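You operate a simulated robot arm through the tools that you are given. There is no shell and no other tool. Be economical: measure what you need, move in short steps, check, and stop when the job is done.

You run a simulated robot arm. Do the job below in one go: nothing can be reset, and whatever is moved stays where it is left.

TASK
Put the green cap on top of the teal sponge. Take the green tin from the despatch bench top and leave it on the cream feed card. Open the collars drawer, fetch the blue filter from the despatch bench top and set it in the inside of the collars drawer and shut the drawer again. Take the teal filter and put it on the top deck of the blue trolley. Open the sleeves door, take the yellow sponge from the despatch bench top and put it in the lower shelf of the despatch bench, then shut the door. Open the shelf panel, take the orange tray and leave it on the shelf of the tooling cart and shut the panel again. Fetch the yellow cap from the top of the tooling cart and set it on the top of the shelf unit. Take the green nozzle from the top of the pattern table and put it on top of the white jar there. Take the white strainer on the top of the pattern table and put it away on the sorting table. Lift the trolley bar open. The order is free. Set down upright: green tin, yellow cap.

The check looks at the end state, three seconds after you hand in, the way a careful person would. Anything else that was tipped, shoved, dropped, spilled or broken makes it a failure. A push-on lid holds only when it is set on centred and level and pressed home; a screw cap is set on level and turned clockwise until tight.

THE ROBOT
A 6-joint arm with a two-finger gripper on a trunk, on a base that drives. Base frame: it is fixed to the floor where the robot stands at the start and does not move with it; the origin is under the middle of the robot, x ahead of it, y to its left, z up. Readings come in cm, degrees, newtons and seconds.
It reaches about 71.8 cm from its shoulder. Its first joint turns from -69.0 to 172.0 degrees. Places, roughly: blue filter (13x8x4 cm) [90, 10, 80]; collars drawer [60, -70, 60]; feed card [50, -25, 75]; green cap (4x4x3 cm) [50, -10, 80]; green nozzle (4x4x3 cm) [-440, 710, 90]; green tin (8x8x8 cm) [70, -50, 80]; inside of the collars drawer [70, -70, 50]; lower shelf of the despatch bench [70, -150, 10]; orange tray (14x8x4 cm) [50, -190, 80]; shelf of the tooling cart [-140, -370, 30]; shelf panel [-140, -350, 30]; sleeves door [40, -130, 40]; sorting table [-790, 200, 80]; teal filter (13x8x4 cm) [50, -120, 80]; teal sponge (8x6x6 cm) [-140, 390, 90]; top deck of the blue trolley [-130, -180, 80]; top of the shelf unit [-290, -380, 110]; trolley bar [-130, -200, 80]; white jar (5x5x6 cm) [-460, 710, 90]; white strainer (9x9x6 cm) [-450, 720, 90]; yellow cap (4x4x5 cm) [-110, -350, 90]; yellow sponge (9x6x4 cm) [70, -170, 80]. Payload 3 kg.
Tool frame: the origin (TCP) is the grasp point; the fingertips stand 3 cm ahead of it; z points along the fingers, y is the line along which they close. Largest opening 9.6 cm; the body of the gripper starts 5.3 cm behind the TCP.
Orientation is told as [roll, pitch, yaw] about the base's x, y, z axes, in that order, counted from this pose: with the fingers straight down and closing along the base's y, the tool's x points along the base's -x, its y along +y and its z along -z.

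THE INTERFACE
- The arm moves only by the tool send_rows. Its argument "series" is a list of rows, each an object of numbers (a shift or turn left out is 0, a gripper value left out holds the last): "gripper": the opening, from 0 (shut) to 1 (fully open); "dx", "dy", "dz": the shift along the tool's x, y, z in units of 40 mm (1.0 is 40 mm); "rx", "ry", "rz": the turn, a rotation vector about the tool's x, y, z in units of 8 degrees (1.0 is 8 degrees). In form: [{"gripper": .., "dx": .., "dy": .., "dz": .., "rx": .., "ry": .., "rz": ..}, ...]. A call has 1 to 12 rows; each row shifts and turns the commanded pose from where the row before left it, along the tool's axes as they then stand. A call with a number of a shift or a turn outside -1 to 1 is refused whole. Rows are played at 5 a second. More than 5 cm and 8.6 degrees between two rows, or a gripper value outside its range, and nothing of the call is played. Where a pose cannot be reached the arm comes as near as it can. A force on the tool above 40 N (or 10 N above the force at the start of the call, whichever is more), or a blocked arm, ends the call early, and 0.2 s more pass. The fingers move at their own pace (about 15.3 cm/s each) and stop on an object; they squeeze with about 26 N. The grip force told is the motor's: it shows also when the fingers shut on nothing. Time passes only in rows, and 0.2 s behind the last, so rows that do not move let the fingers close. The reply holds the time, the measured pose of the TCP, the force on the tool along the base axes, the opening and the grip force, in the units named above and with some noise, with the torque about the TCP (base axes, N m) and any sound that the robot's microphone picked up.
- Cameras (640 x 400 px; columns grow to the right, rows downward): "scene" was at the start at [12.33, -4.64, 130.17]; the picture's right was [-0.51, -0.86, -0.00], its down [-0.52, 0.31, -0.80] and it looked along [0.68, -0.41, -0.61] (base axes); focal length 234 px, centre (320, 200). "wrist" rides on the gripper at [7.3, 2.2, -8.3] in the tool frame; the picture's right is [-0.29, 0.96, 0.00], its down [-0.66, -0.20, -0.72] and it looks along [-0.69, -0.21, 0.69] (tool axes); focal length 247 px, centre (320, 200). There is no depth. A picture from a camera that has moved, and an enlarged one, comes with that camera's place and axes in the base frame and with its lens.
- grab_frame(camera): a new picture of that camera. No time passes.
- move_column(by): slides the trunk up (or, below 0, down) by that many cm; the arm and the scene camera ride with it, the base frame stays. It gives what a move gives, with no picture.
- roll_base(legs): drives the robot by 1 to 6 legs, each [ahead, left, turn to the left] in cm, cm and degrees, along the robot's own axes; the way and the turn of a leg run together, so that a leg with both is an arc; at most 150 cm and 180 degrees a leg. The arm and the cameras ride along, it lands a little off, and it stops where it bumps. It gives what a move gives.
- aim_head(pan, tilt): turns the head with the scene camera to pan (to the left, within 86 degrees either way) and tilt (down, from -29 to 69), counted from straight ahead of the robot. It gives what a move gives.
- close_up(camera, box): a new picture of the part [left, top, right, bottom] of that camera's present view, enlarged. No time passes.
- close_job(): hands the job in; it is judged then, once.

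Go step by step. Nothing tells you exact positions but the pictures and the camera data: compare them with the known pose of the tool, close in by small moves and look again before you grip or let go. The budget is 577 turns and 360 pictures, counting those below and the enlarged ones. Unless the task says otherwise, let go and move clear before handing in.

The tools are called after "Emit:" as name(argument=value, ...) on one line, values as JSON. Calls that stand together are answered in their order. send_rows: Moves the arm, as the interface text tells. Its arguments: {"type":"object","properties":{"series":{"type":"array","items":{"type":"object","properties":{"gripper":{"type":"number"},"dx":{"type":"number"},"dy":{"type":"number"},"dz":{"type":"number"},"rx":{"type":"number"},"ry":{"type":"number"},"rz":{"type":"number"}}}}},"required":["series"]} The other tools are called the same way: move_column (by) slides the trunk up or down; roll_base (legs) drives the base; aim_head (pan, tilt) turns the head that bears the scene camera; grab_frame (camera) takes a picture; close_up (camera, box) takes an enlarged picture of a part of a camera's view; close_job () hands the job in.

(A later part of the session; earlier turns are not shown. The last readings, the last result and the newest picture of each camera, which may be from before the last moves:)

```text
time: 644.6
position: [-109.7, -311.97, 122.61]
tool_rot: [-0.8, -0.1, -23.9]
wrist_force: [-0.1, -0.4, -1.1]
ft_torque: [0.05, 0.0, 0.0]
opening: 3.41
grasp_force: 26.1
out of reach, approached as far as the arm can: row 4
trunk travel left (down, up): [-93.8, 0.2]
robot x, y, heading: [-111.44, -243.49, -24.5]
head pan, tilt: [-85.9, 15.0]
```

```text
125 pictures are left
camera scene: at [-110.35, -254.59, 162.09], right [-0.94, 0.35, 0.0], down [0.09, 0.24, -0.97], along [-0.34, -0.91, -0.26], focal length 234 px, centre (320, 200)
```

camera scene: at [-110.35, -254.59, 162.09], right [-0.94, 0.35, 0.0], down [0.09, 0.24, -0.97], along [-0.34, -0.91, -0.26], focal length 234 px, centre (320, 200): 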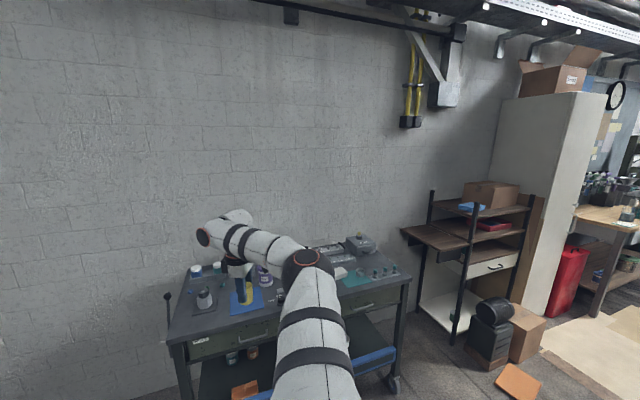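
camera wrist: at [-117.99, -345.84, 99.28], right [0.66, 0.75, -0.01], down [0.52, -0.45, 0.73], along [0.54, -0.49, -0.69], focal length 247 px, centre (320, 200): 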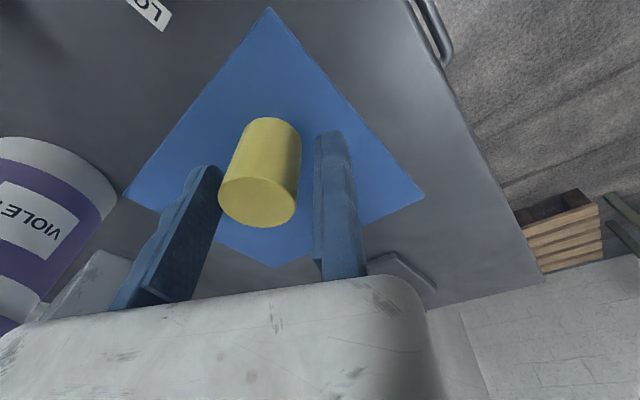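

The arm is now higher, in a well-bent posture. I'll drive over to the shelf unit.

Emit:
roll_base(legs=[[-66.5, -42.1, 0], [-66.5, -42.1, 0]])

Emit:
grab_frame(camera="wrist")

Emit:
aim_head(pan=-70, tilt=30)

Emit:
grab_frame(camera="scene")

```text
time: 652.8
position: [-267.37, -332.15, 122.48]
tool_rot: [-0.7, -0.1, -23.8]
wrist_force: [-0.1, 0.4, -0.9]
ft_torque: [0.02, -0.02, 0.02]
opening: 3.39
grasp_force: 25.9
trunk travel left (down, up): [-93.8, 0.2]
robot x, y, heading: [-269.07, -264.04, -24.4]
head pan, tilt: [-85.9, 15.0]
```

```text
124 pictures are left
camera wrist: at [-273.18, -327.13, 131.02], right [0.65, 0.76, -0.01], down [0.53, -0.44, 0.73], along [0.55, -0.48, -0.69], focal length 247 px, centre (320, 200)
```

wrist: 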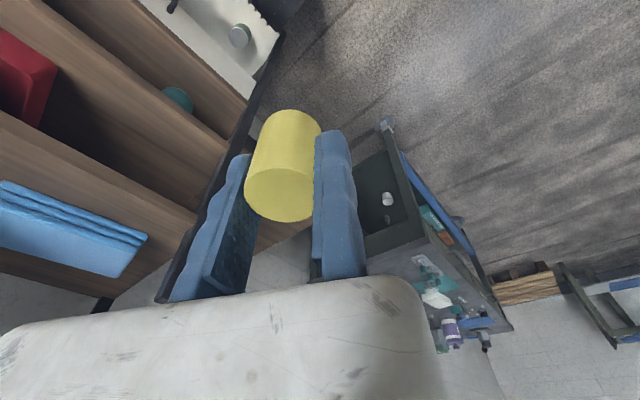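

```text
time: 653.6
position: [-267.32, -332.3, 122.54]
tool_rot: [-0.7, 0.0, -23.7]
wrist_force: [-0.6, 0.3, -0.7]
ft_torque: [-0.03, 0.0, 0.0]
opening: 3.41
grasp_force: 26.0
trunk travel left (down, up): [-93.8, 0.2]
robot x, y, heading: [-269.34, -263.33, -24.5]
head pan, tilt: [-70.0, 30.0]
```

```text
123 pictures are left
camera scene: at [-265.69, -275.0, 159.68], right [-1.0, 0.08, 0.0], down [0.04, 0.5, -0.87], along [-0.07, -0.86, -0.5], focal length 234 px, centre (320, 200)
```

scene: 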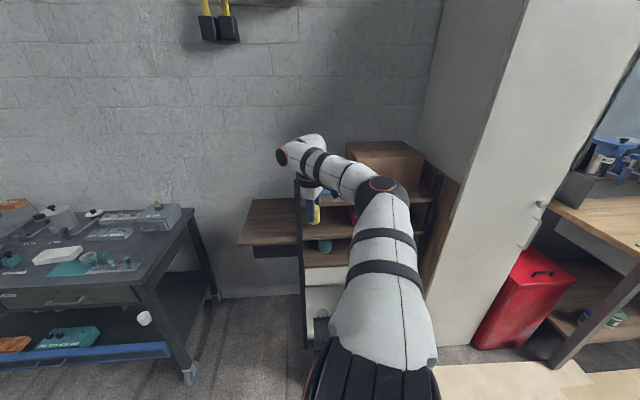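

I'll turn the gripper so its fingers straddle along x, for the narrow strip in front of the cardboard box.

Emit:
send_rows(series=[{"rz": 0.92}, {"rz": 0.92}, {"rz": 0.92}, {"rz": 0.92}, {"rz": 0.92}, {"rz": 0.92}, {"rz": 0.92}, {"rz": 0.92}, {"rz": 0.92}, {}])

Emit:
roll_base(legs=[[-19, -20, 0]])

Emit:
grab_frame(camera="wrist")

Emit:
grab_frame(camera="scene")

```text
time: 655.8
position: [-267.46, -332.26, 122.57]
tool_rot: [-0.3, -0.7, -90.1]
wrist_force: [0.2, 0.0, -0.1]
ft_torque: [0.0, 0.0, 0.02]
opening: 3.38
grasp_force: 26.2
trunk travel left (down, up): [-93.8, 0.2]
robot x, y, heading: [-269.48, -263.99, -24.4]
head pan, tilt: [-70.0, 30.0]
```

```text
time: 657.7
position: [-292.5, -342.67, 122.57]
tool_rot: [-0.2, -0.6, -89.8]
wrist_force: [-0.1, 0.4, -0.6]
ft_torque: [0.01, 0.04, 0.02]
opening: 3.41
grasp_force: 26.3
trunk travel left (down, up): [-93.8, 0.2]
robot x, y, heading: [-295.06, -274.52, -23.9]
head pan, tilt: [-70.0, 30.0]
```

```text
122 pictures are left
camera wrist: at [-290.36, -335.25, 130.99], right [0.96, -0.29, 0.0], down [-0.2, -0.65, 0.73], along [-0.21, -0.7, -0.68], focal length 247 px, centre (320, 200)
```

wrist: 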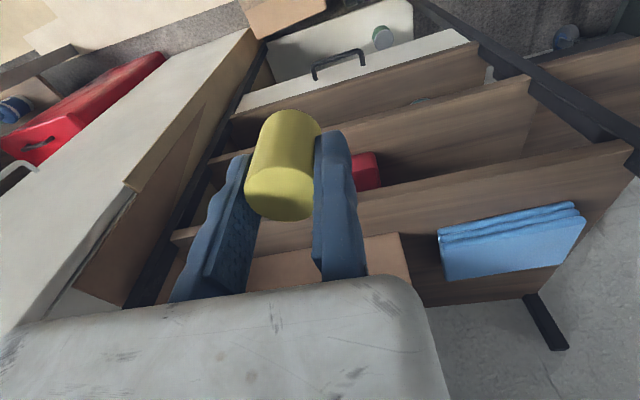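

```text
121 pictures are left
camera scene: at [-291.01, -285.4, 159.68], right [-1.0, 0.07, 0.0], down [0.03, 0.5, -0.87], along [-0.06, -0.86, -0.5], focal length 234 px, centre (320, 200)
```

scene: 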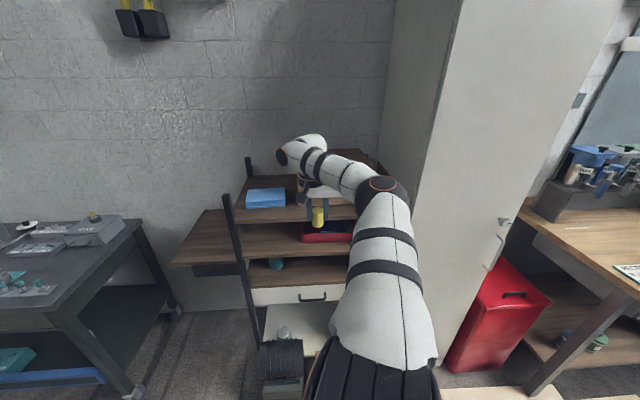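

The strip in front of the box is about 10 cm deep (y −357 to −367). I'll move over its centre and lower.

Emit:
roll_base(legs=[[8.4, -16.1, 0]])

Emit:
grab_frame(camera="wrist")

Emit:
close_up(camera="scene", box=[200, 110, 440, 290])

```text
time: 659.2
position: [-291.51, -360.62, 122.7]
tool_rot: [-0.1, -0.8, -89.6]
wrist_force: [0.1, -0.6, 0.0]
ft_torque: [-0.02, 0.04, -0.01]
opening: 3.38
grasp_force: 25.9
trunk travel left (down, up): [-93.8, 0.2]
robot x, y, heading: [-293.75, -292.14, -24.0]
head pan, tilt: [-70.0, 30.0]
```

```text
120 pictures are left
camera wrist: at [-289.35, -353.16, 131.11], right [0.96, -0.29, 0.0], down [-0.2, -0.65, 0.73], along [-0.21, -0.7, -0.68], focal length 247 px, centre (320, 200)
```

wrist: 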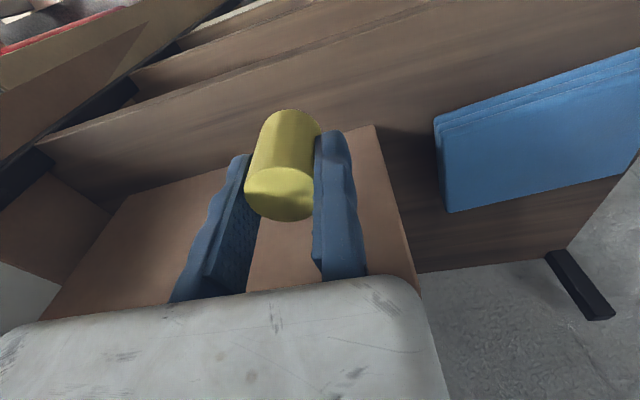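

```text
2.22 times, centred on (320, 200) of scene
camera zoom: at [-290.09, -303.25, 159.71], right [-1.0, 0.07, 0.0], down [0.03, 0.5, -0.87], along [-0.06, -0.87, -0.5], focal length 520 px, centre (320, 200)
```

zoom: 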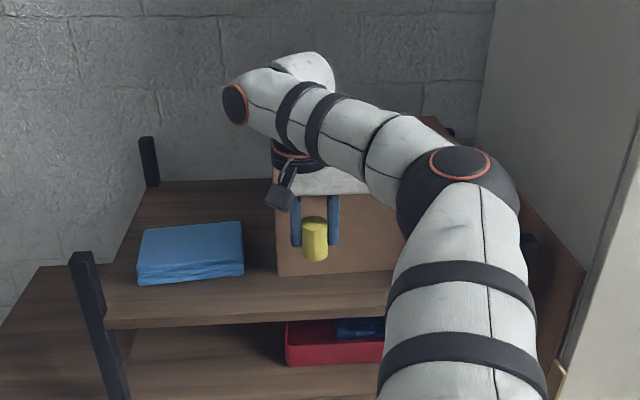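

Emit:
move_column(by=-5.5)

Emit:
move_column(by=-1)

Emit:
move_column(by=-1)

Emit:
close_up(camera="scene", box=[260, 150, 380, 260])

```text
time: 660.2
position: [-291.49, -360.78, 117.14]
tool_rot: [-0.2, -0.7, -89.6]
wrist_force: [0.4, 0.2, -0.4]
ft_torque: [-0.02, -0.01, -0.02]
opening: 3.37
grasp_force: 26.3
trunk travel left (down, up): [-88.3, 5.7]
robot x, y, heading: [-293.82, -292.31, -23.7]
head pan, tilt: [-70.0, 30.0]
```

```text
time: 660.8
position: [-291.46, -360.8, 116.02]
tool_rot: [-0.1, -0.6, -89.6]
wrist_force: [0.3, -0.2, 0.1]
ft_torque: [0.01, -0.06, 0.01]
opening: 3.38
grasp_force: 26.5
trunk travel left (down, up): [-87.3, 6.7]
robot x, y, heading: [-294.14, -292.38, -23.6]
head pan, tilt: [-70.0, 30.0]
```

```text
time: 661.4
position: [-291.49, -360.94, 115.11]
tool_rot: [-0.2, -0.6, -89.5]
wrist_force: [0.7, -0.6, -0.8]
ft_torque: [-0.03, -0.01, 0.02]
opening: 3.41
grasp_force: 25.7
trunk travel left (down, up): [-86.3, 7.7]
robot x, y, heading: [-293.62, -292.35, -23.9]
head pan, tilt: [-70.0, 30.0]
```

```text
3.64 times, centred on (320, 205) of scene
camera zoom: at [-290.06, -303.64, 152.17], right [-1.0, 0.07, 0.0], down [0.03, 0.5, -0.87], along [-0.06, -0.86, -0.5], focal length 850 px, centre (320, 182)
```

zoom: 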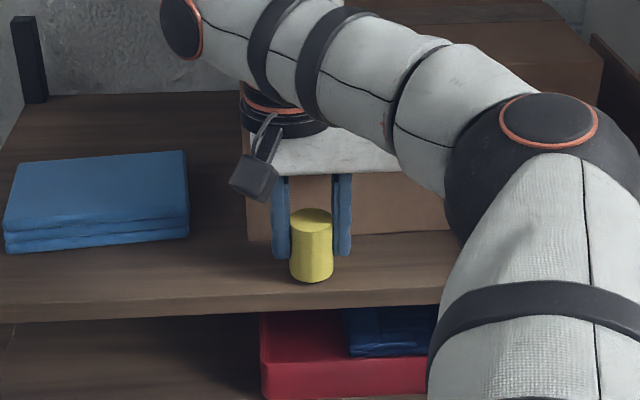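

Emit:
move_column(by=-0.8)

Emit:
move_column(by=-0.8)

Emit:
move_column(by=-0.8)

```text
time: 661.9
position: [-291.42, -360.76, 114.57]
tool_rot: [-0.2, -0.9, -89.7]
wrist_force: [1.1, -1.7, 11.8]
ft_torque: [0.06, 0.12, 0.01]
opening: 3.4
grasp_force: 25.5
trunk travel left (down, up): [-85.5, 8.5]
robot x, y, heading: [-294.29, -292.53, -24.0]
head pan, tilt: [-70.0, 30.0]
```

```text
time: 662.5
position: [-291.59, -360.47, 113.7]
tool_rot: [-0.1, -1.0, -89.6]
wrist_force: [0.7, -2.4, 19.7]
ft_torque: [-0.07, 0.23, 0.07]
opening: 3.41
grasp_force: 26.3
trunk travel left (down, up): [-84.7, 9.3]
robot x, y, heading: [-293.8, -292.57, -23.9]
head pan, tilt: [-70.0, 30.0]
```

```text
time: 663.1
position: [-291.29, -360.35, 112.99]
tool_rot: [-0.3, -1.1, -89.6]
wrist_force: [2.7, -1.7, 23.2]
ft_torque: [0.17, -0.13, -0.06]
opening: 3.4
grasp_force: 26.4
trunk travel left (down, up): [-83.9, 10.1]
robot x, y, heading: [-293.72, -292.36, -23.8]
head pan, tilt: [-70.0, 30.0]
```

Emit:
send_rows(series=[{"gripper": 0.5}, {"gripper": 0.5}, {}])

Emit:
close_up(camera="scene", box=[260, 150, 380, 260])

Emit:
grab_frame(camera="wrist")

```text
time: 663.9
position: [-291.36, -360.34, 113.06]
tool_rot: [-0.2, -1.0, -89.6]
wrist_force: [3.8, -2.5, 25.1]
ft_torque: [0.19, -0.23, 0.01]
opening: 4.79
grasp_force: 0.1
trunk travel left (down, up): [-83.9, 10.1]
robot x, y, heading: [-294.03, -292.59, -24.1]
head pan, tilt: [-70.0, 30.0]
```

```text
3.64 times, centred on (320, 205) of scene
camera zoom: at [-289.91, -302.98, 149.83], right [-1.0, 0.07, 0.0], down [0.03, 0.5, -0.87], along [-0.06, -0.87, -0.5], focal length 850 px, centre (320, 182)
```

zoom: 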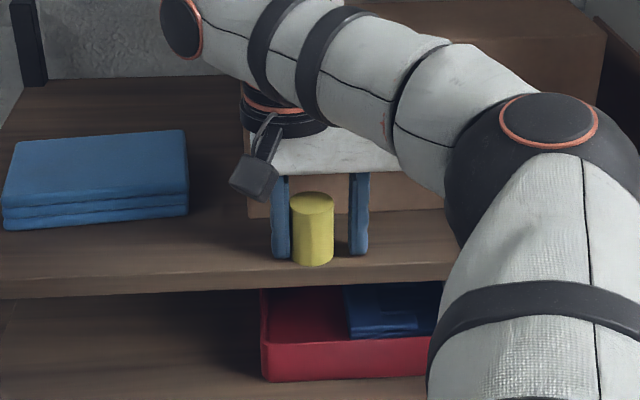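

```text
116 pictures are left
camera wrist: at [-289.21, -352.95, 121.36], right [0.96, -0.29, 0.0], down [-0.2, -0.65, 0.74], along [-0.21, -0.7, -0.68], focal length 247 px, centre (320, 200)
```

wrist: 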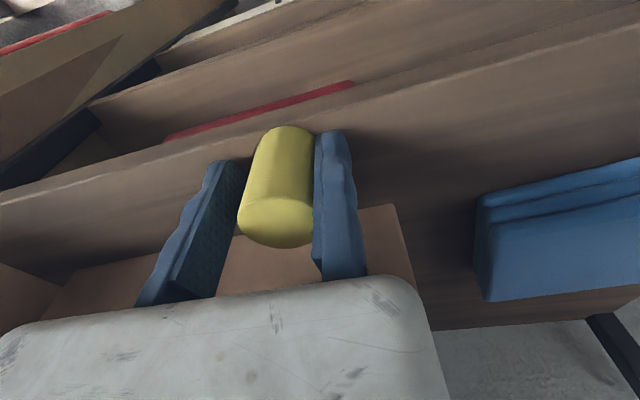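

Emit:
move_column(by=0.8)

Emit:
roll_base(legs=[[0.35, 0.15, 0]])

Emit:
move_column(by=8.8)

Emit:
close_up(camera="scene", box=[260, 150, 380, 260])

```text
time: 664.4
position: [-291.63, -360.79, 113.3]
tool_rot: [-0.2, -0.6, -89.7]
wrist_force: [-0.9, 0.0, 0.6]
ft_torque: [-0.02, -0.01, 0.0]
opening: 4.82
grasp_force: 0.0
trunk travel left (down, up): [-84.7, 9.3]
robot x, y, heading: [-294.19, -292.54, -24.1]
head pan, tilt: [-70.0, 30.0]
```

```text
time: 665.1
position: [-291.15, -360.64, 113.41]
tool_rot: [-0.2, -0.8, -89.5]
wrist_force: [-0.4, 0.1, 0.1]
ft_torque: [0.03, -0.03, -0.02]
opening: 4.82
grasp_force: 0.1
trunk travel left (down, up): [-84.7, 9.3]
robot x, y, heading: [-293.7, -292.34, -23.8]
head pan, tilt: [-70.0, 30.0]
```

```text
time: 666.4
position: [-291.05, -360.93, 122.32]
tool_rot: [-0.1, -0.7, -89.5]
wrist_force: [-0.1, -0.4, -1.0]
ft_torque: [0.01, -0.01, -0.01]
opening: 4.79
grasp_force: 0.0
trunk travel left (down, up): [-93.5, 0.5]
robot x, y, heading: [-293.62, -292.28, -23.9]
head pan, tilt: [-70.0, 30.0]
```

```text
3.64 times, centred on (320, 205) of scene
camera zoom: at [-289.66, -303.63, 159.38], right [-1.0, 0.07, 0.0], down [0.03, 0.5, -0.87], along [-0.06, -0.86, -0.5], focal length 850 px, centre (320, 182)
```

zoom: 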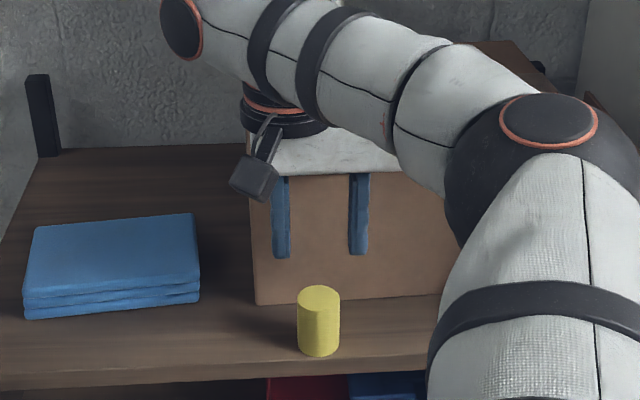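

The yellow cap stands upright on the shelf unit. Next is the green cap back on the despatch bench; I'll drive along the corridor I know is clear.

Emit:
roll_base(legs=[[-10.9, 24.7, 0], [107, 47.4, 0], [107, 47.4, 0]])

Emit:
roll_base(legs=[[0, 0, 88]])

Emit:
aim_head(pan=20, tilt=20)

Emit:
grab_frame(camera="scene")

```text
time: 679.5
position: [-53.71, -331.1, 122.21]
tool_rot: [-0.1, -0.7, -88.8]
wrist_force: [0.6, 0.4, 0.4]
ft_torque: [0.0, -0.02, -0.01]
opening: 4.81
grasp_force: 0.0
trunk travel left (down, up): [-93.5, 0.5]
robot x, y, heading: [-57.51, -262.43, -22.9]
head pan, tilt: [-70.0, 30.0]
```

```text
time: 683.6
position: [11.35, -261.01, 122.35]
tool_rot: [-0.1, -0.7, -0.4]
wrist_force: [-0.4, 0.1, 0.1]
ft_torque: [-0.02, 0.01, 0.01]
opening: 4.81
grasp_force: 0.0
trunk travel left (down, up): [-93.5, 0.5]
robot x, y, heading: [-57.07, -262.4, 65.2]
head pan, tilt: [-70.0, 30.0]
```

```text
time: 685.3
position: [11.3, -261.03, 122.27]
tool_rot: [-0.2, -0.7, -0.3]
wrist_force: [-0.2, 0.6, 0.8]
ft_torque: [0.04, 0.01, -0.02]
opening: 4.81
grasp_force: 0.1
trunk travel left (down, up): [-93.5, 0.5]
robot x, y, heading: [-57.12, -262.77, 65.3]
head pan, tilt: [20.0, 20.0]
```

```text
114 pictures are left
camera scene: at [-54.45, -248.93, 160.98], right [1.0, -0.08, 0.0], down [-0.03, -0.34, -0.94], along [0.08, 0.94, -0.34], focal length 234 px, centre (320, 200)
```

scene: 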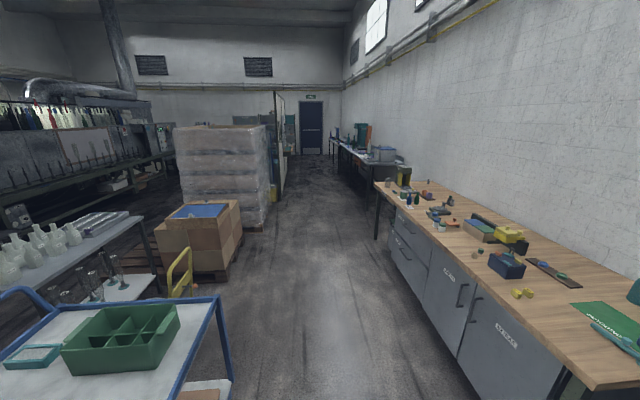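

Emit:
roll_base(legs=[[112.7, 51.8, 0], [112.7, 51.8, 0]])

Emit:
send_rows(series=[{"gripper": 0.62}, {}])

Emit:
roll_base(legs=[[14, -31, 0]])

Emit:
move_column(by=-20)

Emit:
grab_frame(camera="wrist")

```text
time: 697.3
position: [14.84, -16.38, 122.24]
tool_rot: [-0.1, -0.7, -1.5]
wrist_force: [0.1, 0.1, -0.6]
ft_torque: [0.0, -0.01, 0.0]
opening: 4.82
grasp_force: 0.0
trunk travel left (down, up): [-93.5, 0.5]
robot x, y, heading: [-54.01, -16.32, 64.0]
head pan, tilt: [20.0, 20.0]
```

```text
time: 697.9
position: [14.94, -16.28, 122.37]
tool_rot: [-0.2, -0.8, -1.6]
wrist_force: [0.4, -0.2, -0.4]
ft_torque: [0.01, 0.01, -0.03]
opening: 5.93
grasp_force: 0.0
trunk travel left (down, up): [-93.5, 0.5]
robot x, y, heading: [-53.75, -16.24, 64.0]
head pan, tilt: [20.0, 20.0]
```

```text
time: 700.2
position: [48.91, -16.57, 122.32]
tool_rot: [-0.2, -0.9, -1.4]
wrist_force: [-0.1, 0.5, 0.0]
ft_torque: [-0.03, -0.02, 0.03]
opening: 5.96
grasp_force: 0.1
trunk travel left (down, up): [-93.5, 0.5]
robot x, y, heading: [-19.31, -17.11, 64.3]
head pan, tilt: [20.0, 20.0]
```

```text
time: 702.3
position: [49.15, -16.71, 102.37]
tool_rot: [-0.2, -0.7, -1.3]
wrist_force: [-1.1, 0.1, -0.6]
ft_torque: [-0.01, 0.0, 0.01]
opening: 5.97
grasp_force: 0.0
trunk travel left (down, up): [-73.5, 20.5]
robot x, y, heading: [-19.26, -17.0, 64.3]
head pan, tilt: [20.0, 20.0]
```

```text
113 pictures are left
camera wrist: at [41.64, -14.29, 110.67], right [0.32, 0.95, 0.0], down [0.65, -0.22, 0.73], along [0.69, -0.23, -0.68], focal length 247 px, centre (320, 200)
```

wrist: 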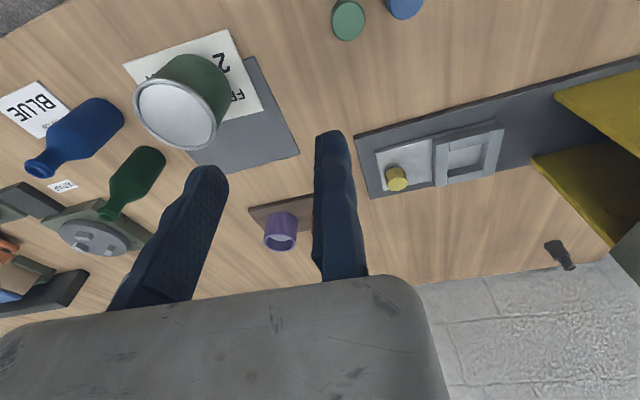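

The green and blue caps are only 1.4 cm apart along y, so I'll close along x instead.

Emit:
send_rows(series=[{"rz": -0.95}, {"rz": -0.95}, {"rz": -0.95}, {"rz": -0.95}, {"rz": -0.95}, {"rz": -0.95}, {"rz": -0.95}, {"rz": -0.95}, {"rz": -0.95}, {"rz": -0.95}, {"rz": -0.95}, {"rz": -0.95}])

Emit:
roll_base(legs=[[1.0, 5.3, 0]])

Emit:
move_column(by=-13)

Emit:
grab_frame(camera="wrist")

```text
time: 704.9
position: [49.14, -16.74, 102.4]
tool_rot: [-0.6, 0.2, 90.1]
wrist_force: [-0.2, 0.1, -0.2]
ft_torque: [0.0, -0.01, 0.04]
opening: 5.92
grasp_force: 0.1
trunk travel left (down, up): [-73.5, 20.5]
robot x, y, heading: [-19.53, -17.26, 64.1]
head pan, tilt: [20.0, 20.0]
```

```text
time: 705.9
position: [44.68, -13.61, 102.23]
tool_rot: [-0.6, 0.2, 89.9]
wrist_force: [0.1, 0.4, -0.4]
ft_torque: [-0.01, -0.01, 0.0]
opening: 5.95
grasp_force: 0.1
trunk travel left (down, up): [-73.5, 20.5]
robot x, y, heading: [-23.85, -13.68, 64.2]
head pan, tilt: [20.0, 20.0]
```

```text
time: 707.5
position: [44.73, -13.52, 89.3]
tool_rot: [-0.6, 0.3, 89.7]
wrist_force: [0.9, 1.1, 0.1]
ft_torque: [-0.03, 0.0, -0.01]
opening: 5.92
grasp_force: 0.1
trunk travel left (down, up): [-60.5, 33.5]
robot x, y, heading: [-23.74, -13.49, 64.5]
head pan, tilt: [20.0, 20.0]
```

```text
112 pictures are left
camera wrist: at [42.26, -20.85, 97.75], right [-0.95, 0.3, -0.01], down [0.2, 0.66, 0.72], along [0.22, 0.69, -0.69], focal length 247 px, centre (320, 200)
```

wrist: 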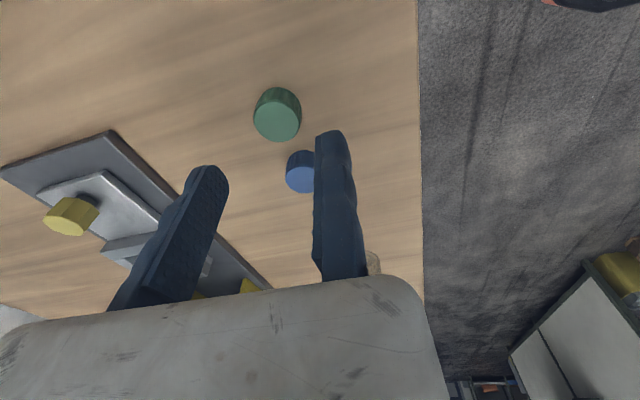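

Emit:
move_column(by=-6.1)

Emit:
send_rows(series=[{"gripper": 0}, {"gripper": 0}, {"gripper": 0}])

Emit:
move_column(by=20)

Emit:
grab_frame(camera="wrist")

```text
time: 708.5
position: [44.68, -13.55, 83.18]
tool_rot: [-0.7, 0.2, 89.8]
wrist_force: [0.6, -0.5, 0.2]
ft_torque: [-0.03, -0.03, -0.05]
opening: 5.96
grasp_force: 0.1
trunk travel left (down, up): [-54.4, 39.6]
robot x, y, heading: [-23.89, -13.74, 64.3]
head pan, tilt: [20.0, 20.0]
```

```text
time: 709.3
position: [44.73, -13.47, 83.12]
tool_rot: [-0.7, 0.2, 89.9]
wrist_force: [-0.6, 0.6, 0.2]
ft_torque: [0.02, 0.0, -0.02]
opening: 3.04
grasp_force: 26.0
trunk travel left (down, up): [-54.4, 39.6]
robot x, y, heading: [-23.68, -13.98, 64.3]
head pan, tilt: [20.0, 20.0]
```

```text
time: 711.4
position: [44.7, -13.62, 103.06]
tool_rot: [-0.7, 0.2, 89.8]
wrist_force: [-0.8, -0.4, 0.3]
ft_torque: [-0.01, -0.01, -0.01]
opening: 3.04
grasp_force: 26.3
trunk travel left (down, up): [-74.4, 19.6]
robot x, y, heading: [-23.54, -14.14, 64.2]
head pan, tilt: [20.0, 20.0]
```

```text
111 pictures are left
camera wrist: at [42.29, -20.85, 111.62], right [-0.95, 0.3, -0.01], down [0.2, 0.66, 0.72], along [0.22, 0.69, -0.69], focal length 247 px, centre (320, 200)
```

wrist: 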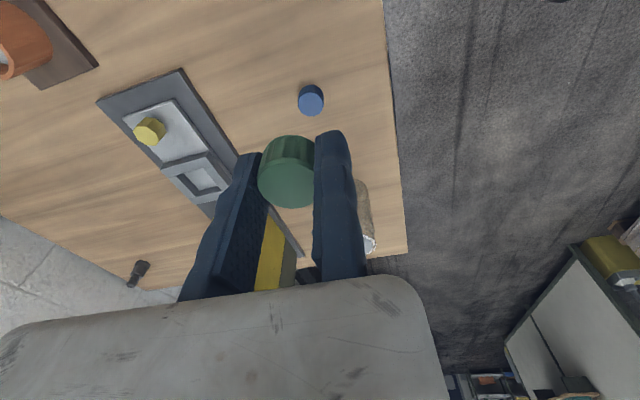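

The green cap is held. I'll raise the trunk, move back into the corridor and look north toward the sponge.

Emit:
move_column(by=19)

Emit:
roll_base(legs=[[40, 50, 0]])

Emit:
aim_head(pan=45, tilt=10)

Emit:
grab_frame(camera="scene")

```text
time: 713.5
position: [44.74, -13.52, 122.19]
tool_rot: [-0.8, 0.2, 89.8]
wrist_force: [0.5, 0.2, -0.1]
ft_torque: [0.01, 0.02, 0.02]
opening: 3.04
grasp_force: 25.9
trunk travel left (down, up): [-93.4, 0.6]
robot x, y, heading: [-23.66, -13.78, 64.4]
head pan, tilt: [20.0, 20.0]
```

```text
time: 717.0
position: [18.57, 42.39, 122.17]
tool_rot: [-0.7, 0.1, 90.2]
wrist_force: [-0.1, -0.8, -0.4]
ft_torque: [-0.02, -0.02, -0.02]
opening: 3.04
grasp_force: 26.6
trunk travel left (down, up): [-93.4, 0.6]
robot x, y, heading: [-49.95, 41.47, 64.6]
head pan, tilt: [20.0, 20.0]
```

```text
time: 717.9
position: [18.54, 42.43, 122.09]
tool_rot: [-0.7, 0.1, 90.2]
wrist_force: [0.0, 0.1, 0.3]
ft_torque: [0.02, 0.0, -0.05]
opening: 3.0
grasp_force: 25.6
trunk travel left (down, up): [-93.4, 0.6]
robot x, y, heading: [-50.2, 41.77, 64.8]
head pan, tilt: [45.0, 10.0]
```

```text
110 pictures are left
camera scene: at [-51.03, 54.61, 162.51], right [0.94, 0.34, 0.0], down [0.06, -0.16, -0.98], along [-0.33, 0.93, -0.17], focal length 234 px, centre (320, 200)
```

scene: 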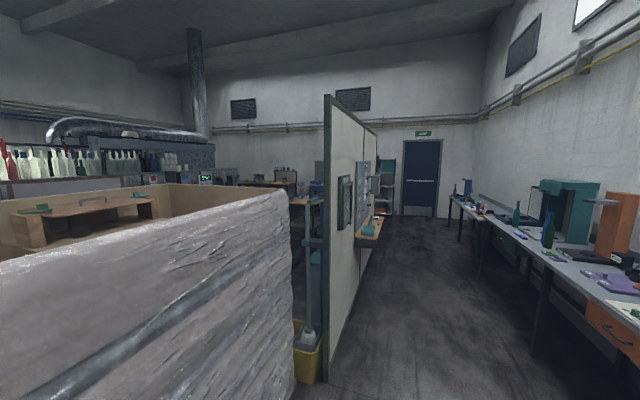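

A partition with a small wall shelf lies ahead, and the sponge should be beyond it. I'll drive further up the corridor and look.

Emit:
roll_base(legs=[[103.8, 37.8, 0]])

Emit:
aim_head(pan=55, tilt=15)

Emit:
grab_frame(camera="scene")

```text
time: 723.5
position: [27.63, 155.0, 122.12]
tool_rot: [-0.6, 0.0, 91.8]
wrist_force: [0.8, -0.2, 0.2]
ft_torque: [-0.02, -0.02, 0.0]
opening: 3.03
grasp_force: 26.1
trunk travel left (down, up): [-93.4, 0.6]
robot x, y, heading: [-40.92, 152.49, 66.2]
head pan, tilt: [45.0, 10.0]
```

```text
time: 724.3
position: [27.64, 155.18, 122.2]
tool_rot: [-0.7, 0.2, 91.7]
wrist_force: [0.4, 0.1, -0.5]
ft_torque: [-0.04, 0.02, -0.03]
opening: 3.07
grasp_force: 26.2
trunk travel left (down, up): [-93.4, 0.6]
robot x, y, heading: [-40.69, 152.32, 66.3]
head pan, tilt: [55.0, 15.0]
```

```text
109 pictures are left
camera scene: at [-43.76, 164.85, 161.7], right [0.86, 0.52, 0.0], down [0.13, -0.22, -0.97], along [-0.5, 0.83, -0.26], focal length 234 px, centre (320, 200)
```

scene: 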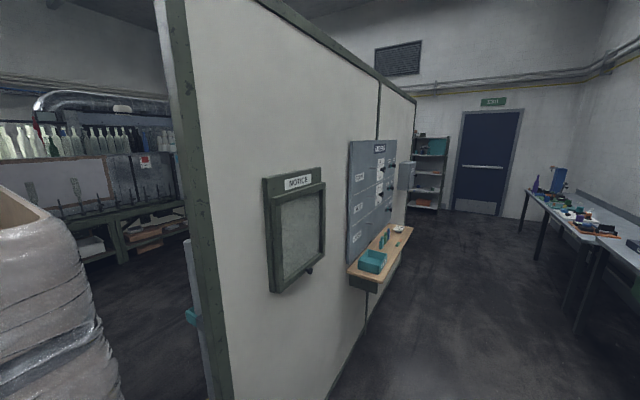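

Emit:
close_up(camera="scene", box=[320, 120, 460, 310])

```text
2.11 times, centred on (390, 215) of scene
camera zoom: at [-43.76, 164.85, 161.7], right [0.86, 0.52, 0.0], down [0.13, -0.22, -0.97], along [-0.5, 0.83, -0.26], focal length 492 px, centre (173, 168)
```

zoom: 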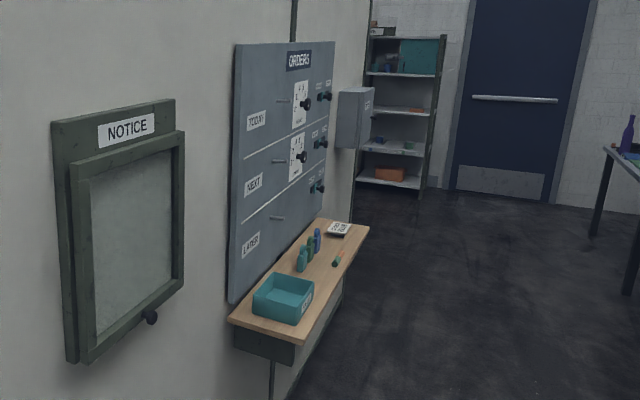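

The sponge isn't on the wall shelf, so it must be on the far side of the partition. I'll turn the arm to point ahead and go further up.

Emit:
roll_base(legs=[[0, 0, 88]])

Emit:
roll_base(legs=[[28, -79, 0], [28, -79, 0]])

Emit:
aim_head(pan=-25, tilt=15)

Emit:
grab_frame(camera="scene")

```text
time: 728.5
position: [-43.1, 220.92, 122.18]
tool_rot: [-0.8, 0.3, -178.6]
wrist_force: [-0.2, 0.0, 0.3]
ft_torque: [0.01, -0.01, 0.0]
opening: 3.01
grasp_force: 25.6
trunk travel left (down, up): [-93.4, 0.6]
robot x, y, heading: [-41.31, 152.1, 156.0]
head pan, tilt: [55.0, 15.0]
```

```text
time: 737.0
position: [-34.31, 388.16, 122.17]
tool_rot: [-0.6, 0.2, -177.4]
wrist_force: [-0.6, 0.0, -0.5]
ft_torque: [0.02, 0.0, 0.03]
opening: 3.03
grasp_force: 26.0
trunk travel left (down, up): [-93.4, 0.6]
robot x, y, heading: [-30.56, 319.81, 157.1]
head pan, tilt: [55.0, 15.0]
```

```text
time: 738.5
position: [-34.36, 388.05, 122.16]
tool_rot: [-0.7, 0.3, -177.4]
wrist_force: [0.4, -0.4, 0.0]
ft_torque: [0.0, 0.01, 0.02]
opening: 3.04
grasp_force: 25.9
trunk travel left (down, up): [-93.4, 0.6]
robot x, y, heading: [-30.79, 319.78, 157.3]
head pan, tilt: [-25.0, 15.0]
```

```text
107 pictures are left
camera scene: at [-41.58, 328.47, 161.7], right [0.74, 0.67, 0.0], down [0.17, -0.19, -0.97], along [-0.65, 0.72, -0.26], focal length 234 px, centre (320, 200)
```

scene: 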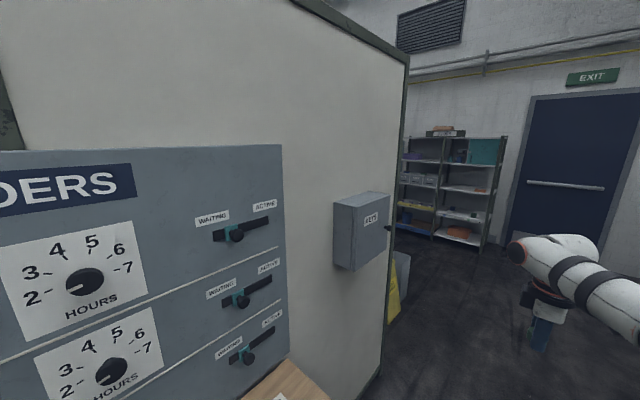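

Emit:
roll_base(legs=[[62, -148, 0]])

Emit:
aim_head(pan=50, tilt=20)

Emit:
grab_frame(camera="scene")

```text
refused: leg 1 is longer than a leg can be; nothing moved
```

```text
time: 740.0
position: [-34.27, 388.1, 122.12]
tool_rot: [-0.6, 0.3, -177.5]
wrist_force: [0.8, 0.8, 0.4]
ft_torque: [0.0, 0.02, 0.03]
opening: 3.04
grasp_force: 26.4
trunk travel left (down, up): [-93.4, 0.6]
robot x, y, heading: [-30.6, 319.81, 157.1]
head pan, tilt: [50.0, 20.0]
```

```text
106 pictures are left
camera scene: at [-43.61, 317.32, 160.88], right [-0.45, 0.89, 0.0], down [0.3, 0.16, -0.94], along [-0.84, -0.43, -0.34], focal length 234 px, centre (320, 200)
```

scene: 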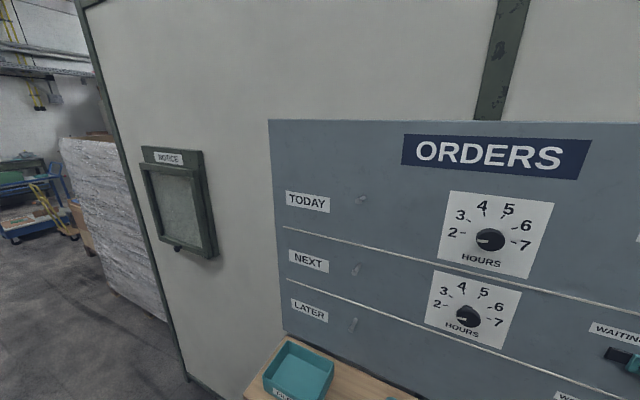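

Emit:
roll_base(legs=[[35.7, -71.7, 0], [35.7, -71.7, 0]])

Emit:
aim_head(pan=50, tilt=20)

Emit:
grab_frame(camera="scene")

```text
time: 748.1
position: [-44.68, 547.17, 122.25]
tool_rot: [-0.7, 0.2, -177.3]
wrist_force: [0.4, -0.8, 0.1]
ft_torque: [0.03, -0.01, 0.01]
opening: 3.02
grasp_force: 26.0
trunk travel left (down, up): [-93.4, 0.6]
robot x, y, heading: [-40.79, 479.18, 157.5]
head pan, tilt: [50.0, 20.0]
```

```text
time: 748.7
position: [-44.83, 547.15, 122.2]
tool_rot: [-0.7, 0.1, -177.2]
wrist_force: [0.7, -0.3, -0.4]
ft_torque: [-0.05, 0.01, 0.01]
opening: 3.05
grasp_force: 26.1
trunk travel left (down, up): [-93.4, 0.6]
robot x, y, heading: [-40.54, 479.08, 157.2]
head pan, tilt: [50.0, 20.0]
```

```text
105 pictures are left
camera scene: at [-53.87, 476.34, 160.88], right [-0.46, 0.89, 0.0], down [0.3, 0.16, -0.94], along [-0.84, -0.43, -0.34], focal length 234 px, centre (320, 200)
```

scene: 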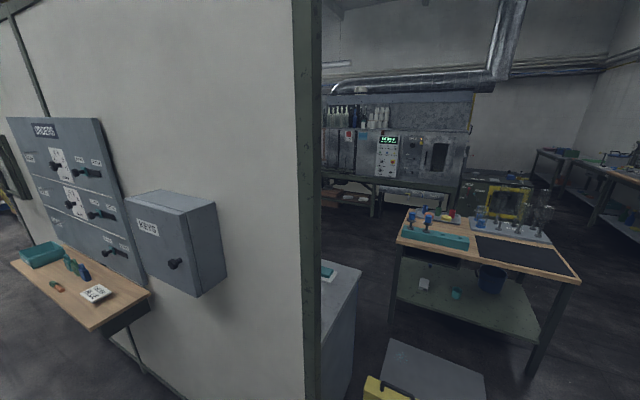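

The teal sponge is on a grey cabinet just behind the partition. I'll move for a better view.

Emit:
roll_base(legs=[[52.4, -21.4, 0]])

Emit:
aim_head(pan=75, tilt=35)

Emit:
grab_frame(camera="scene")

```text
time: 752.0
position: [-85.9, 586.79, 122.23]
tool_rot: [-0.7, 0.1, -176.9]
wrist_force: [0.1, 0.5, -0.1]
ft_torque: [-0.01, 0.01, -0.03]
opening: 3.02
grasp_force: 26.0
trunk travel left (down, up): [-93.4, 0.6]
robot x, y, heading: [-81.97, 518.13, 157.6]
head pan, tilt: [50.0, 20.0]
```

```text
time: 752.9
position: [-85.77, 586.9, 122.13]
tool_rot: [-0.6, 0.2, -176.9]
wrist_force: [0.2, 0.3, 0.6]
ft_torque: [0.01, -0.01, -0.01]
opening: 3.01
grasp_force: 26.3
trunk travel left (down, up): [-93.4, 0.6]
robot x, y, heading: [-81.65, 518.47, 157.8]
head pan, tilt: [75.0, 35.0]
```

```text
104 pictures are left
camera scene: at [-91.72, 513.3, 158.5], right [-0.79, 0.61, 0.0], down [0.35, 0.45, -0.82], along [-0.5, -0.65, -0.57], focal length 234 px, centre (320, 200)
```

scene: 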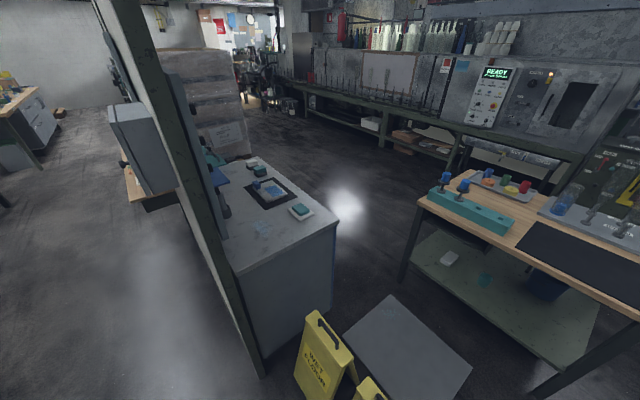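

Emit:
close_up(camera="scene", box=[180, 130, 360, 300])

```text
2.35 times, centred on (270, 215) of scene
camera zoom: at [-91.72, 513.3, 158.5], right [-0.79, 0.61, 0.0], down [0.35, 0.45, -0.82], along [-0.5, -0.65, -0.57], focal length 550 px, centre (438, 165)
```

zoom: 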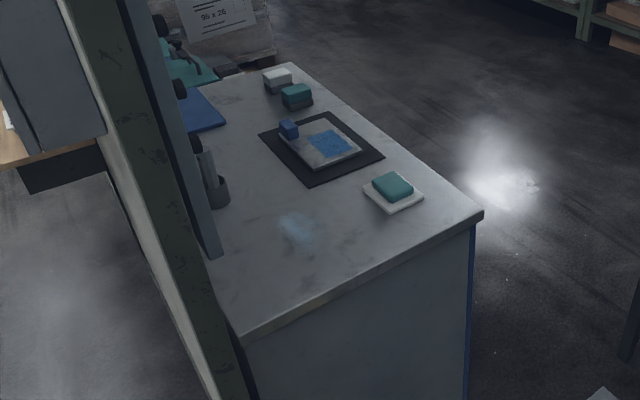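

The right one is the teal block at (−140, 387), which I can only reach from the open floor west of the cabinet. I'll go around the north side of the wooden table.

Emit:
roll_base(legs=[[80.9, -44.8, 0]])

Emit:
roll_base(legs=[[0, 0, 89], [0, 0, 89]])

Emit:
aim_head(pan=-86, tilt=25)

Emit:
grab_frame(camera="scene")

```text
time: 754.3
position: [-90.56, 592.48, 122.25]
tool_rot: [-0.8, 0.1, -176.8]
wrist_force: [0.5, 0.8, -0.4]
ft_torque: [-0.01, 0.05, -0.02]
opening: 3.04
grasp_force: 25.5
trunk travel left (down, up): [-93.4, 0.6]
robot x, y, heading: [-86.59, 524.68, 157.6]
head pan, tilt: [75.0, 35.0]
stopped in leg 1: the robot was blocked; the commanded pose is now the measured one
```

```text
time: 761.5
position: [-102.31, 457.61, 122.09]
tool_rot: [-0.4, 0.8, -15.2]
wrist_force: [-0.3, 0.2, 0.0]
ft_torque: [0.0, 0.03, 0.04]
opening: 3.02
grasp_force: 26.0
trunk travel left (down, up): [-93.4, 0.6]
robot x, y, heading: [-86.45, 524.48, -38.8]
head pan, tilt: [75.0, 35.0]
stopped in leg 2: the force on the tool passed its limit at 86 N (the readings are from after the stop); the commanded pose is now the measured one
```

```text
time: 764.0
position: [-102.26, 457.67, 122.18]
tool_rot: [-0.4, 0.9, -15.4]
wrist_force: [-1.6, 0.0, 0.1]
ft_torque: [-0.04, -0.1, -0.09]
opening: 3.04
grasp_force: 25.4
trunk travel left (down, up): [-93.4, 0.6]
robot x, y, heading: [-86.56, 524.29, -38.8]
head pan, tilt: [-85.9, 25.0]
```

```text
102 pictures are left
camera scene: at [-87.95, 513.44, 160.07], right [-0.82, 0.57, 0.0], down [0.24, 0.35, -0.91], along [-0.52, -0.74, -0.42], focal length 234 px, centre (320, 200)
```

scene: 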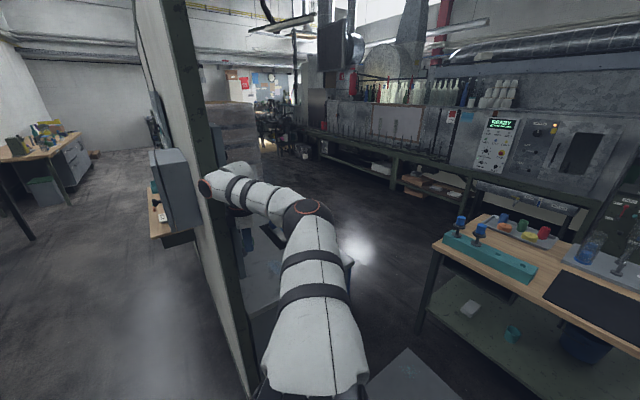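

I sent both moves together and the base had been blocked, so the arm brushed the partition. The cap is still held. I'll turn back and look at what blocked the base.

Emit:
roll_base(legs=[[0, 0, -121]])

Emit:
aim_head(pan=-60, tilt=45)

Emit:
grab_frame(camera="scene")

```text
time: 769.4
position: [-136.24, 571.34, 122.15]
tool_rot: [-0.4, 0.9, -135.4]
wrist_force: [1.4, -0.2, -0.3]
ft_torque: [0.0, 0.07, 0.0]
opening: 3.0
grasp_force: 26.1
trunk travel left (down, up): [-93.4, 0.6]
robot x, y, heading: [-86.31, 524.14, -158.8]
head pan, tilt: [-85.9, 25.0]
```

```text
time: 770.2
position: [-136.23, 571.42, 122.18]
tool_rot: [-0.5, 0.9, -135.5]
wrist_force: [-0.2, 0.2, 0.1]
ft_torque: [0.02, 0.02, 0.01]
opening: 3.02
grasp_force: 25.9
trunk travel left (down, up): [-93.4, 0.6]
robot x, y, heading: [-86.39, 524.61, -158.9]
head pan, tilt: [-60.0, 45.0]
```

```text
101 pictures are left
camera scene: at [-97.49, 527.51, 157.02], right [0.63, 0.78, 0.0], down [0.55, -0.44, -0.71], along [-0.55, 0.44, -0.71], focal length 234 px, centre (320, 200)
```

scene: 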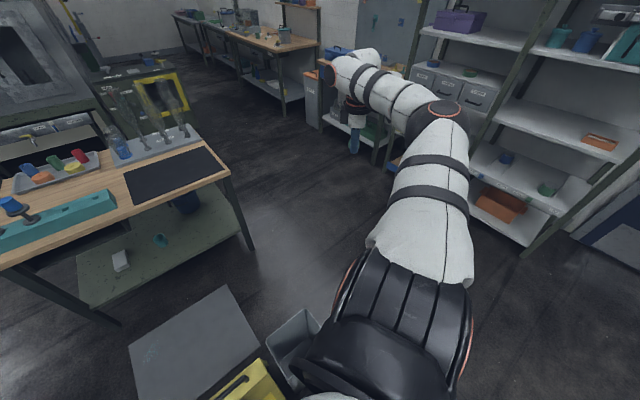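

The base met a grey bin standing near (−125, 538). The aisle north of the table is clear up to y≈700, so I'll go north first, then west.

Emit:
roll_base(legs=[[-37.1, -82.2, 0]])

Emit:
grab_frame(camera="scene")

```text
time: 775.0
position: [-127.35, 663.1, 122.26]
tool_rot: [-0.4, 0.9, -137.6]
wrist_force: [0.3, -0.1, -0.4]
ft_torque: [-0.01, 0.03, 0.02]
opening: 3.04
grasp_force: 25.5
trunk travel left (down, up): [-93.4, 0.6]
robot x, y, heading: [-79.7, 614.17, -161.3]
head pan, tilt: [-60.0, 45.0]
```

```text
100 pictures are left
camera scene: at [-90.35, 617.63, 157.02], right [0.66, 0.75, 0.0], down [0.53, -0.46, -0.71], along [-0.53, 0.47, -0.71], focal length 234 px, centre (320, 200)
```

scene: 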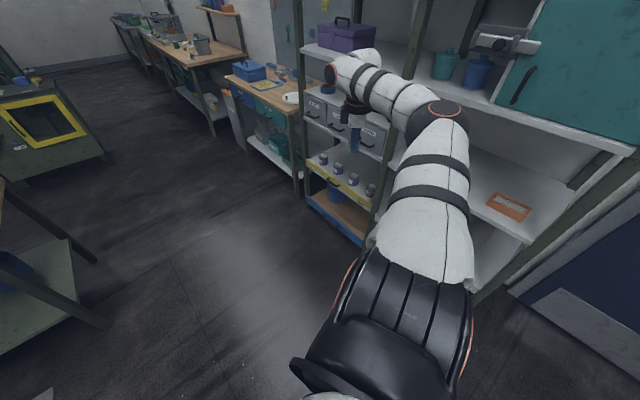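

Emit:
roll_base(legs=[[110.5, -30, 0], [110.5, -30, 0]])

Emit:
aim_head(pan=60, tilt=30)

Emit:
grab_frame(camera="scene")

```text
time: 786.3
position: [-357.19, 646.92, 122.24]
tool_rot: [-0.3, 0.9, -136.1]
wrist_force: [-0.1, 0.1, -0.2]
ft_torque: [-0.02, -0.01, 0.01]
opening: 3.01
grasp_force: 25.8
trunk travel left (down, up): [-93.4, 0.6]
robot x, y, heading: [-307.94, 599.3, -159.7]
head pan, tilt: [-60.0, 45.0]
```

```text
time: 788.3
position: [-357.26, 646.91, 122.27]
tool_rot: [-0.5, 1.0, -136.1]
wrist_force: [-0.2, 0.0, 0.0]
ft_torque: [0.03, 0.02, -0.02]
opening: 3.01
grasp_force: 26.0
trunk travel left (down, up): [-93.4, 0.6]
robot x, y, heading: [-307.82, 599.57, -159.6]
head pan, tilt: [60.0, 30.0]
```

```text
99 pictures are left
camera scene: at [-314.41, 588.38, 159.28], right [-0.99, 0.17, 0.0], down [0.08, 0.49, -0.87], along [-0.15, -0.85, -0.5], focal length 234 px, centre (320, 200)
```

scene: 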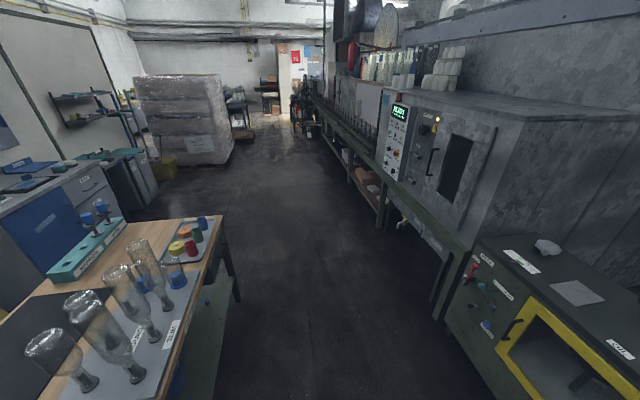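

Emit:
roll_base(legs=[[0, 0, 134]])

Emit:
roll_base(legs=[[77, -72, 0], [77, -72, 0]])

Emit:
aim_head(pan=0, tilt=30)

Emit:
grab_frame(camera="scene")

```text
time: 794.2
position: [-308.3, 530.62, 122.18]
tool_rot: [-0.4, 0.9, -2.1]
wrist_force: [-0.1, 0.7, -0.5]
ft_torque: [-0.04, -0.01, -0.02]
opening: 3.01
grasp_force: 26.3
trunk travel left (down, up): [-93.4, 0.6]
robot x, y, heading: [-308.37, 599.14, -25.9]
head pan, tilt: [60.0, 30.0]
```

```text
time: 797.0
position: [-289.53, 495.37, 122.27]
tool_rot: [-0.3, 1.1, 3.8]
wrist_force: [0.1, 0.6, -0.2]
ft_torque: [0.03, 0.04, -0.02]
opening: 3.01
grasp_force: 26.0
trunk travel left (down, up): [-93.4, 0.6]
robot x, y, heading: [-296.31, 563.58, -19.7]
head pan, tilt: [60.0, 30.0]
stopped in leg 1: the robot was blocked; the commanded pose is now the measured one
```

```text
time: 798.3
position: [-289.85, 495.14, 122.1]
tool_rot: [-0.3, 0.8, 3.8]
wrist_force: [-0.6, -0.3, 1.0]
ft_torque: [-0.02, -0.01, -0.02]
opening: 3.02
grasp_force: 26.0
trunk travel left (down, up): [-93.4, 0.6]
robot x, y, heading: [-296.72, 563.11, -19.8]
head pan, tilt: [0.0, 30.0]
```

```text
98 pictures are left
camera scene: at [-283.59, 558.43, 159.28], right [-0.34, -0.94, 0.0], down [-0.47, 0.17, -0.87], along [0.81, -0.29, -0.5], focal length 234 px, centre (320, 200)
```

scene: 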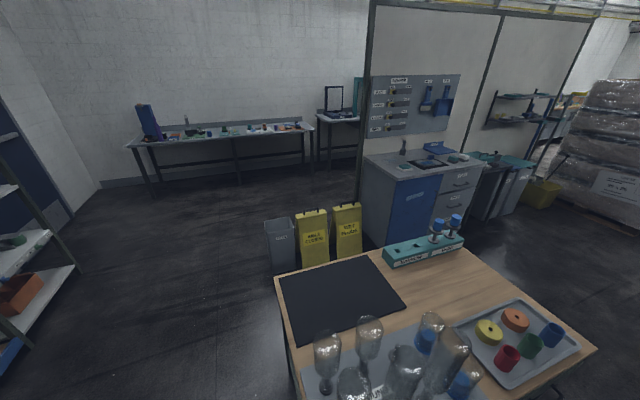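

I mixed up the leg components and touched the wooden table; everything on it still stands. I'll step back west and go straight south.

Emit:
roll_base(legs=[[-25, -9, 0]])

Emit:
roll_base(legs=[[32.2, -89.4, 0]])

Emit:
roll_base(legs=[[28.2, -69.6, 0]])

Emit:
grab_frame(camera="scene")

```text
time: 800.1
position: [-315.41, 494.91, 122.11]
tool_rot: [-0.3, 1.0, 3.7]
wrist_force: [0.3, 0.1, 0.5]
ft_torque: [-0.01, 0.05, 0.01]
opening: 3.01
grasp_force: 26.1
trunk travel left (down, up): [-93.4, 0.6]
robot x, y, heading: [-322.51, 562.87, -20.1]
head pan, tilt: [0.0, 30.0]
```

```text
time: 805.1
position: [-316.87, 400.76, 122.14]
tool_rot: [-0.4, 0.9, 3.4]
wrist_force: [-0.4, -0.7, 0.4]
ft_torque: [-0.02, -0.01, 0.03]
opening: 3.0
grasp_force: 26.0
trunk travel left (down, up): [-93.4, 0.6]
robot x, y, heading: [-323.75, 469.0, -20.3]
head pan, tilt: [0.0, 30.0]
```

```text
time: 809.2
position: [-314.88, 324.68, 122.15]
tool_rot: [-0.4, 0.9, 3.5]
wrist_force: [-0.1, 0.1, 1.2]
ft_torque: [-0.01, 0.0, 0.0]
opening: 3.01
grasp_force: 26.7
trunk travel left (down, up): [-93.4, 0.6]
robot x, y, heading: [-321.46, 392.52, -20.1]
head pan, tilt: [0.0, 30.0]
```

```text
97 pictures are left
camera scene: at [-308.38, 387.89, 159.28], right [-0.34, -0.94, 0.0], down [-0.47, 0.17, -0.87], along [0.81, -0.3, -0.5], focal length 234 px, centre (320, 200)
```

scene: 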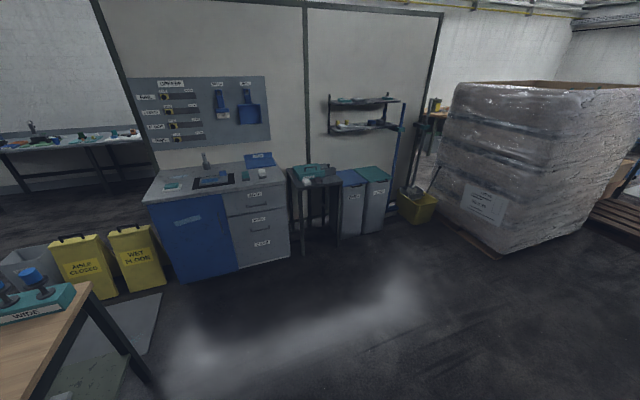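

Emit:
close_up(camera="scene", box=[130, 140, 320, 280])

```text
2.86 times, centred on (225, 210) of scene
camera zoom: at [-308.38, 387.89, 159.28], right [-0.34, -0.94, 0.0], down [-0.47, 0.17, -0.87], along [0.81, -0.3, -0.5], focal length 668 px, centre (591, 171)
```

zoom: 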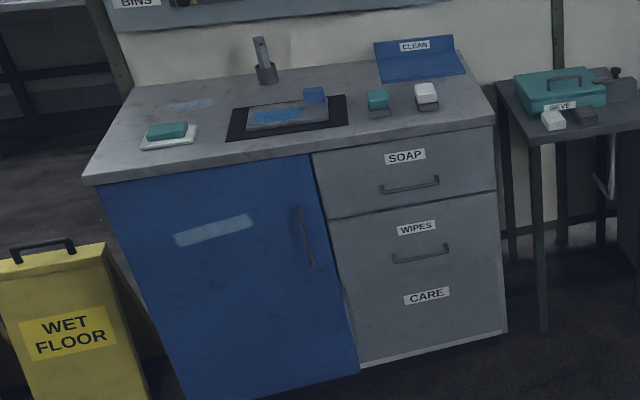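

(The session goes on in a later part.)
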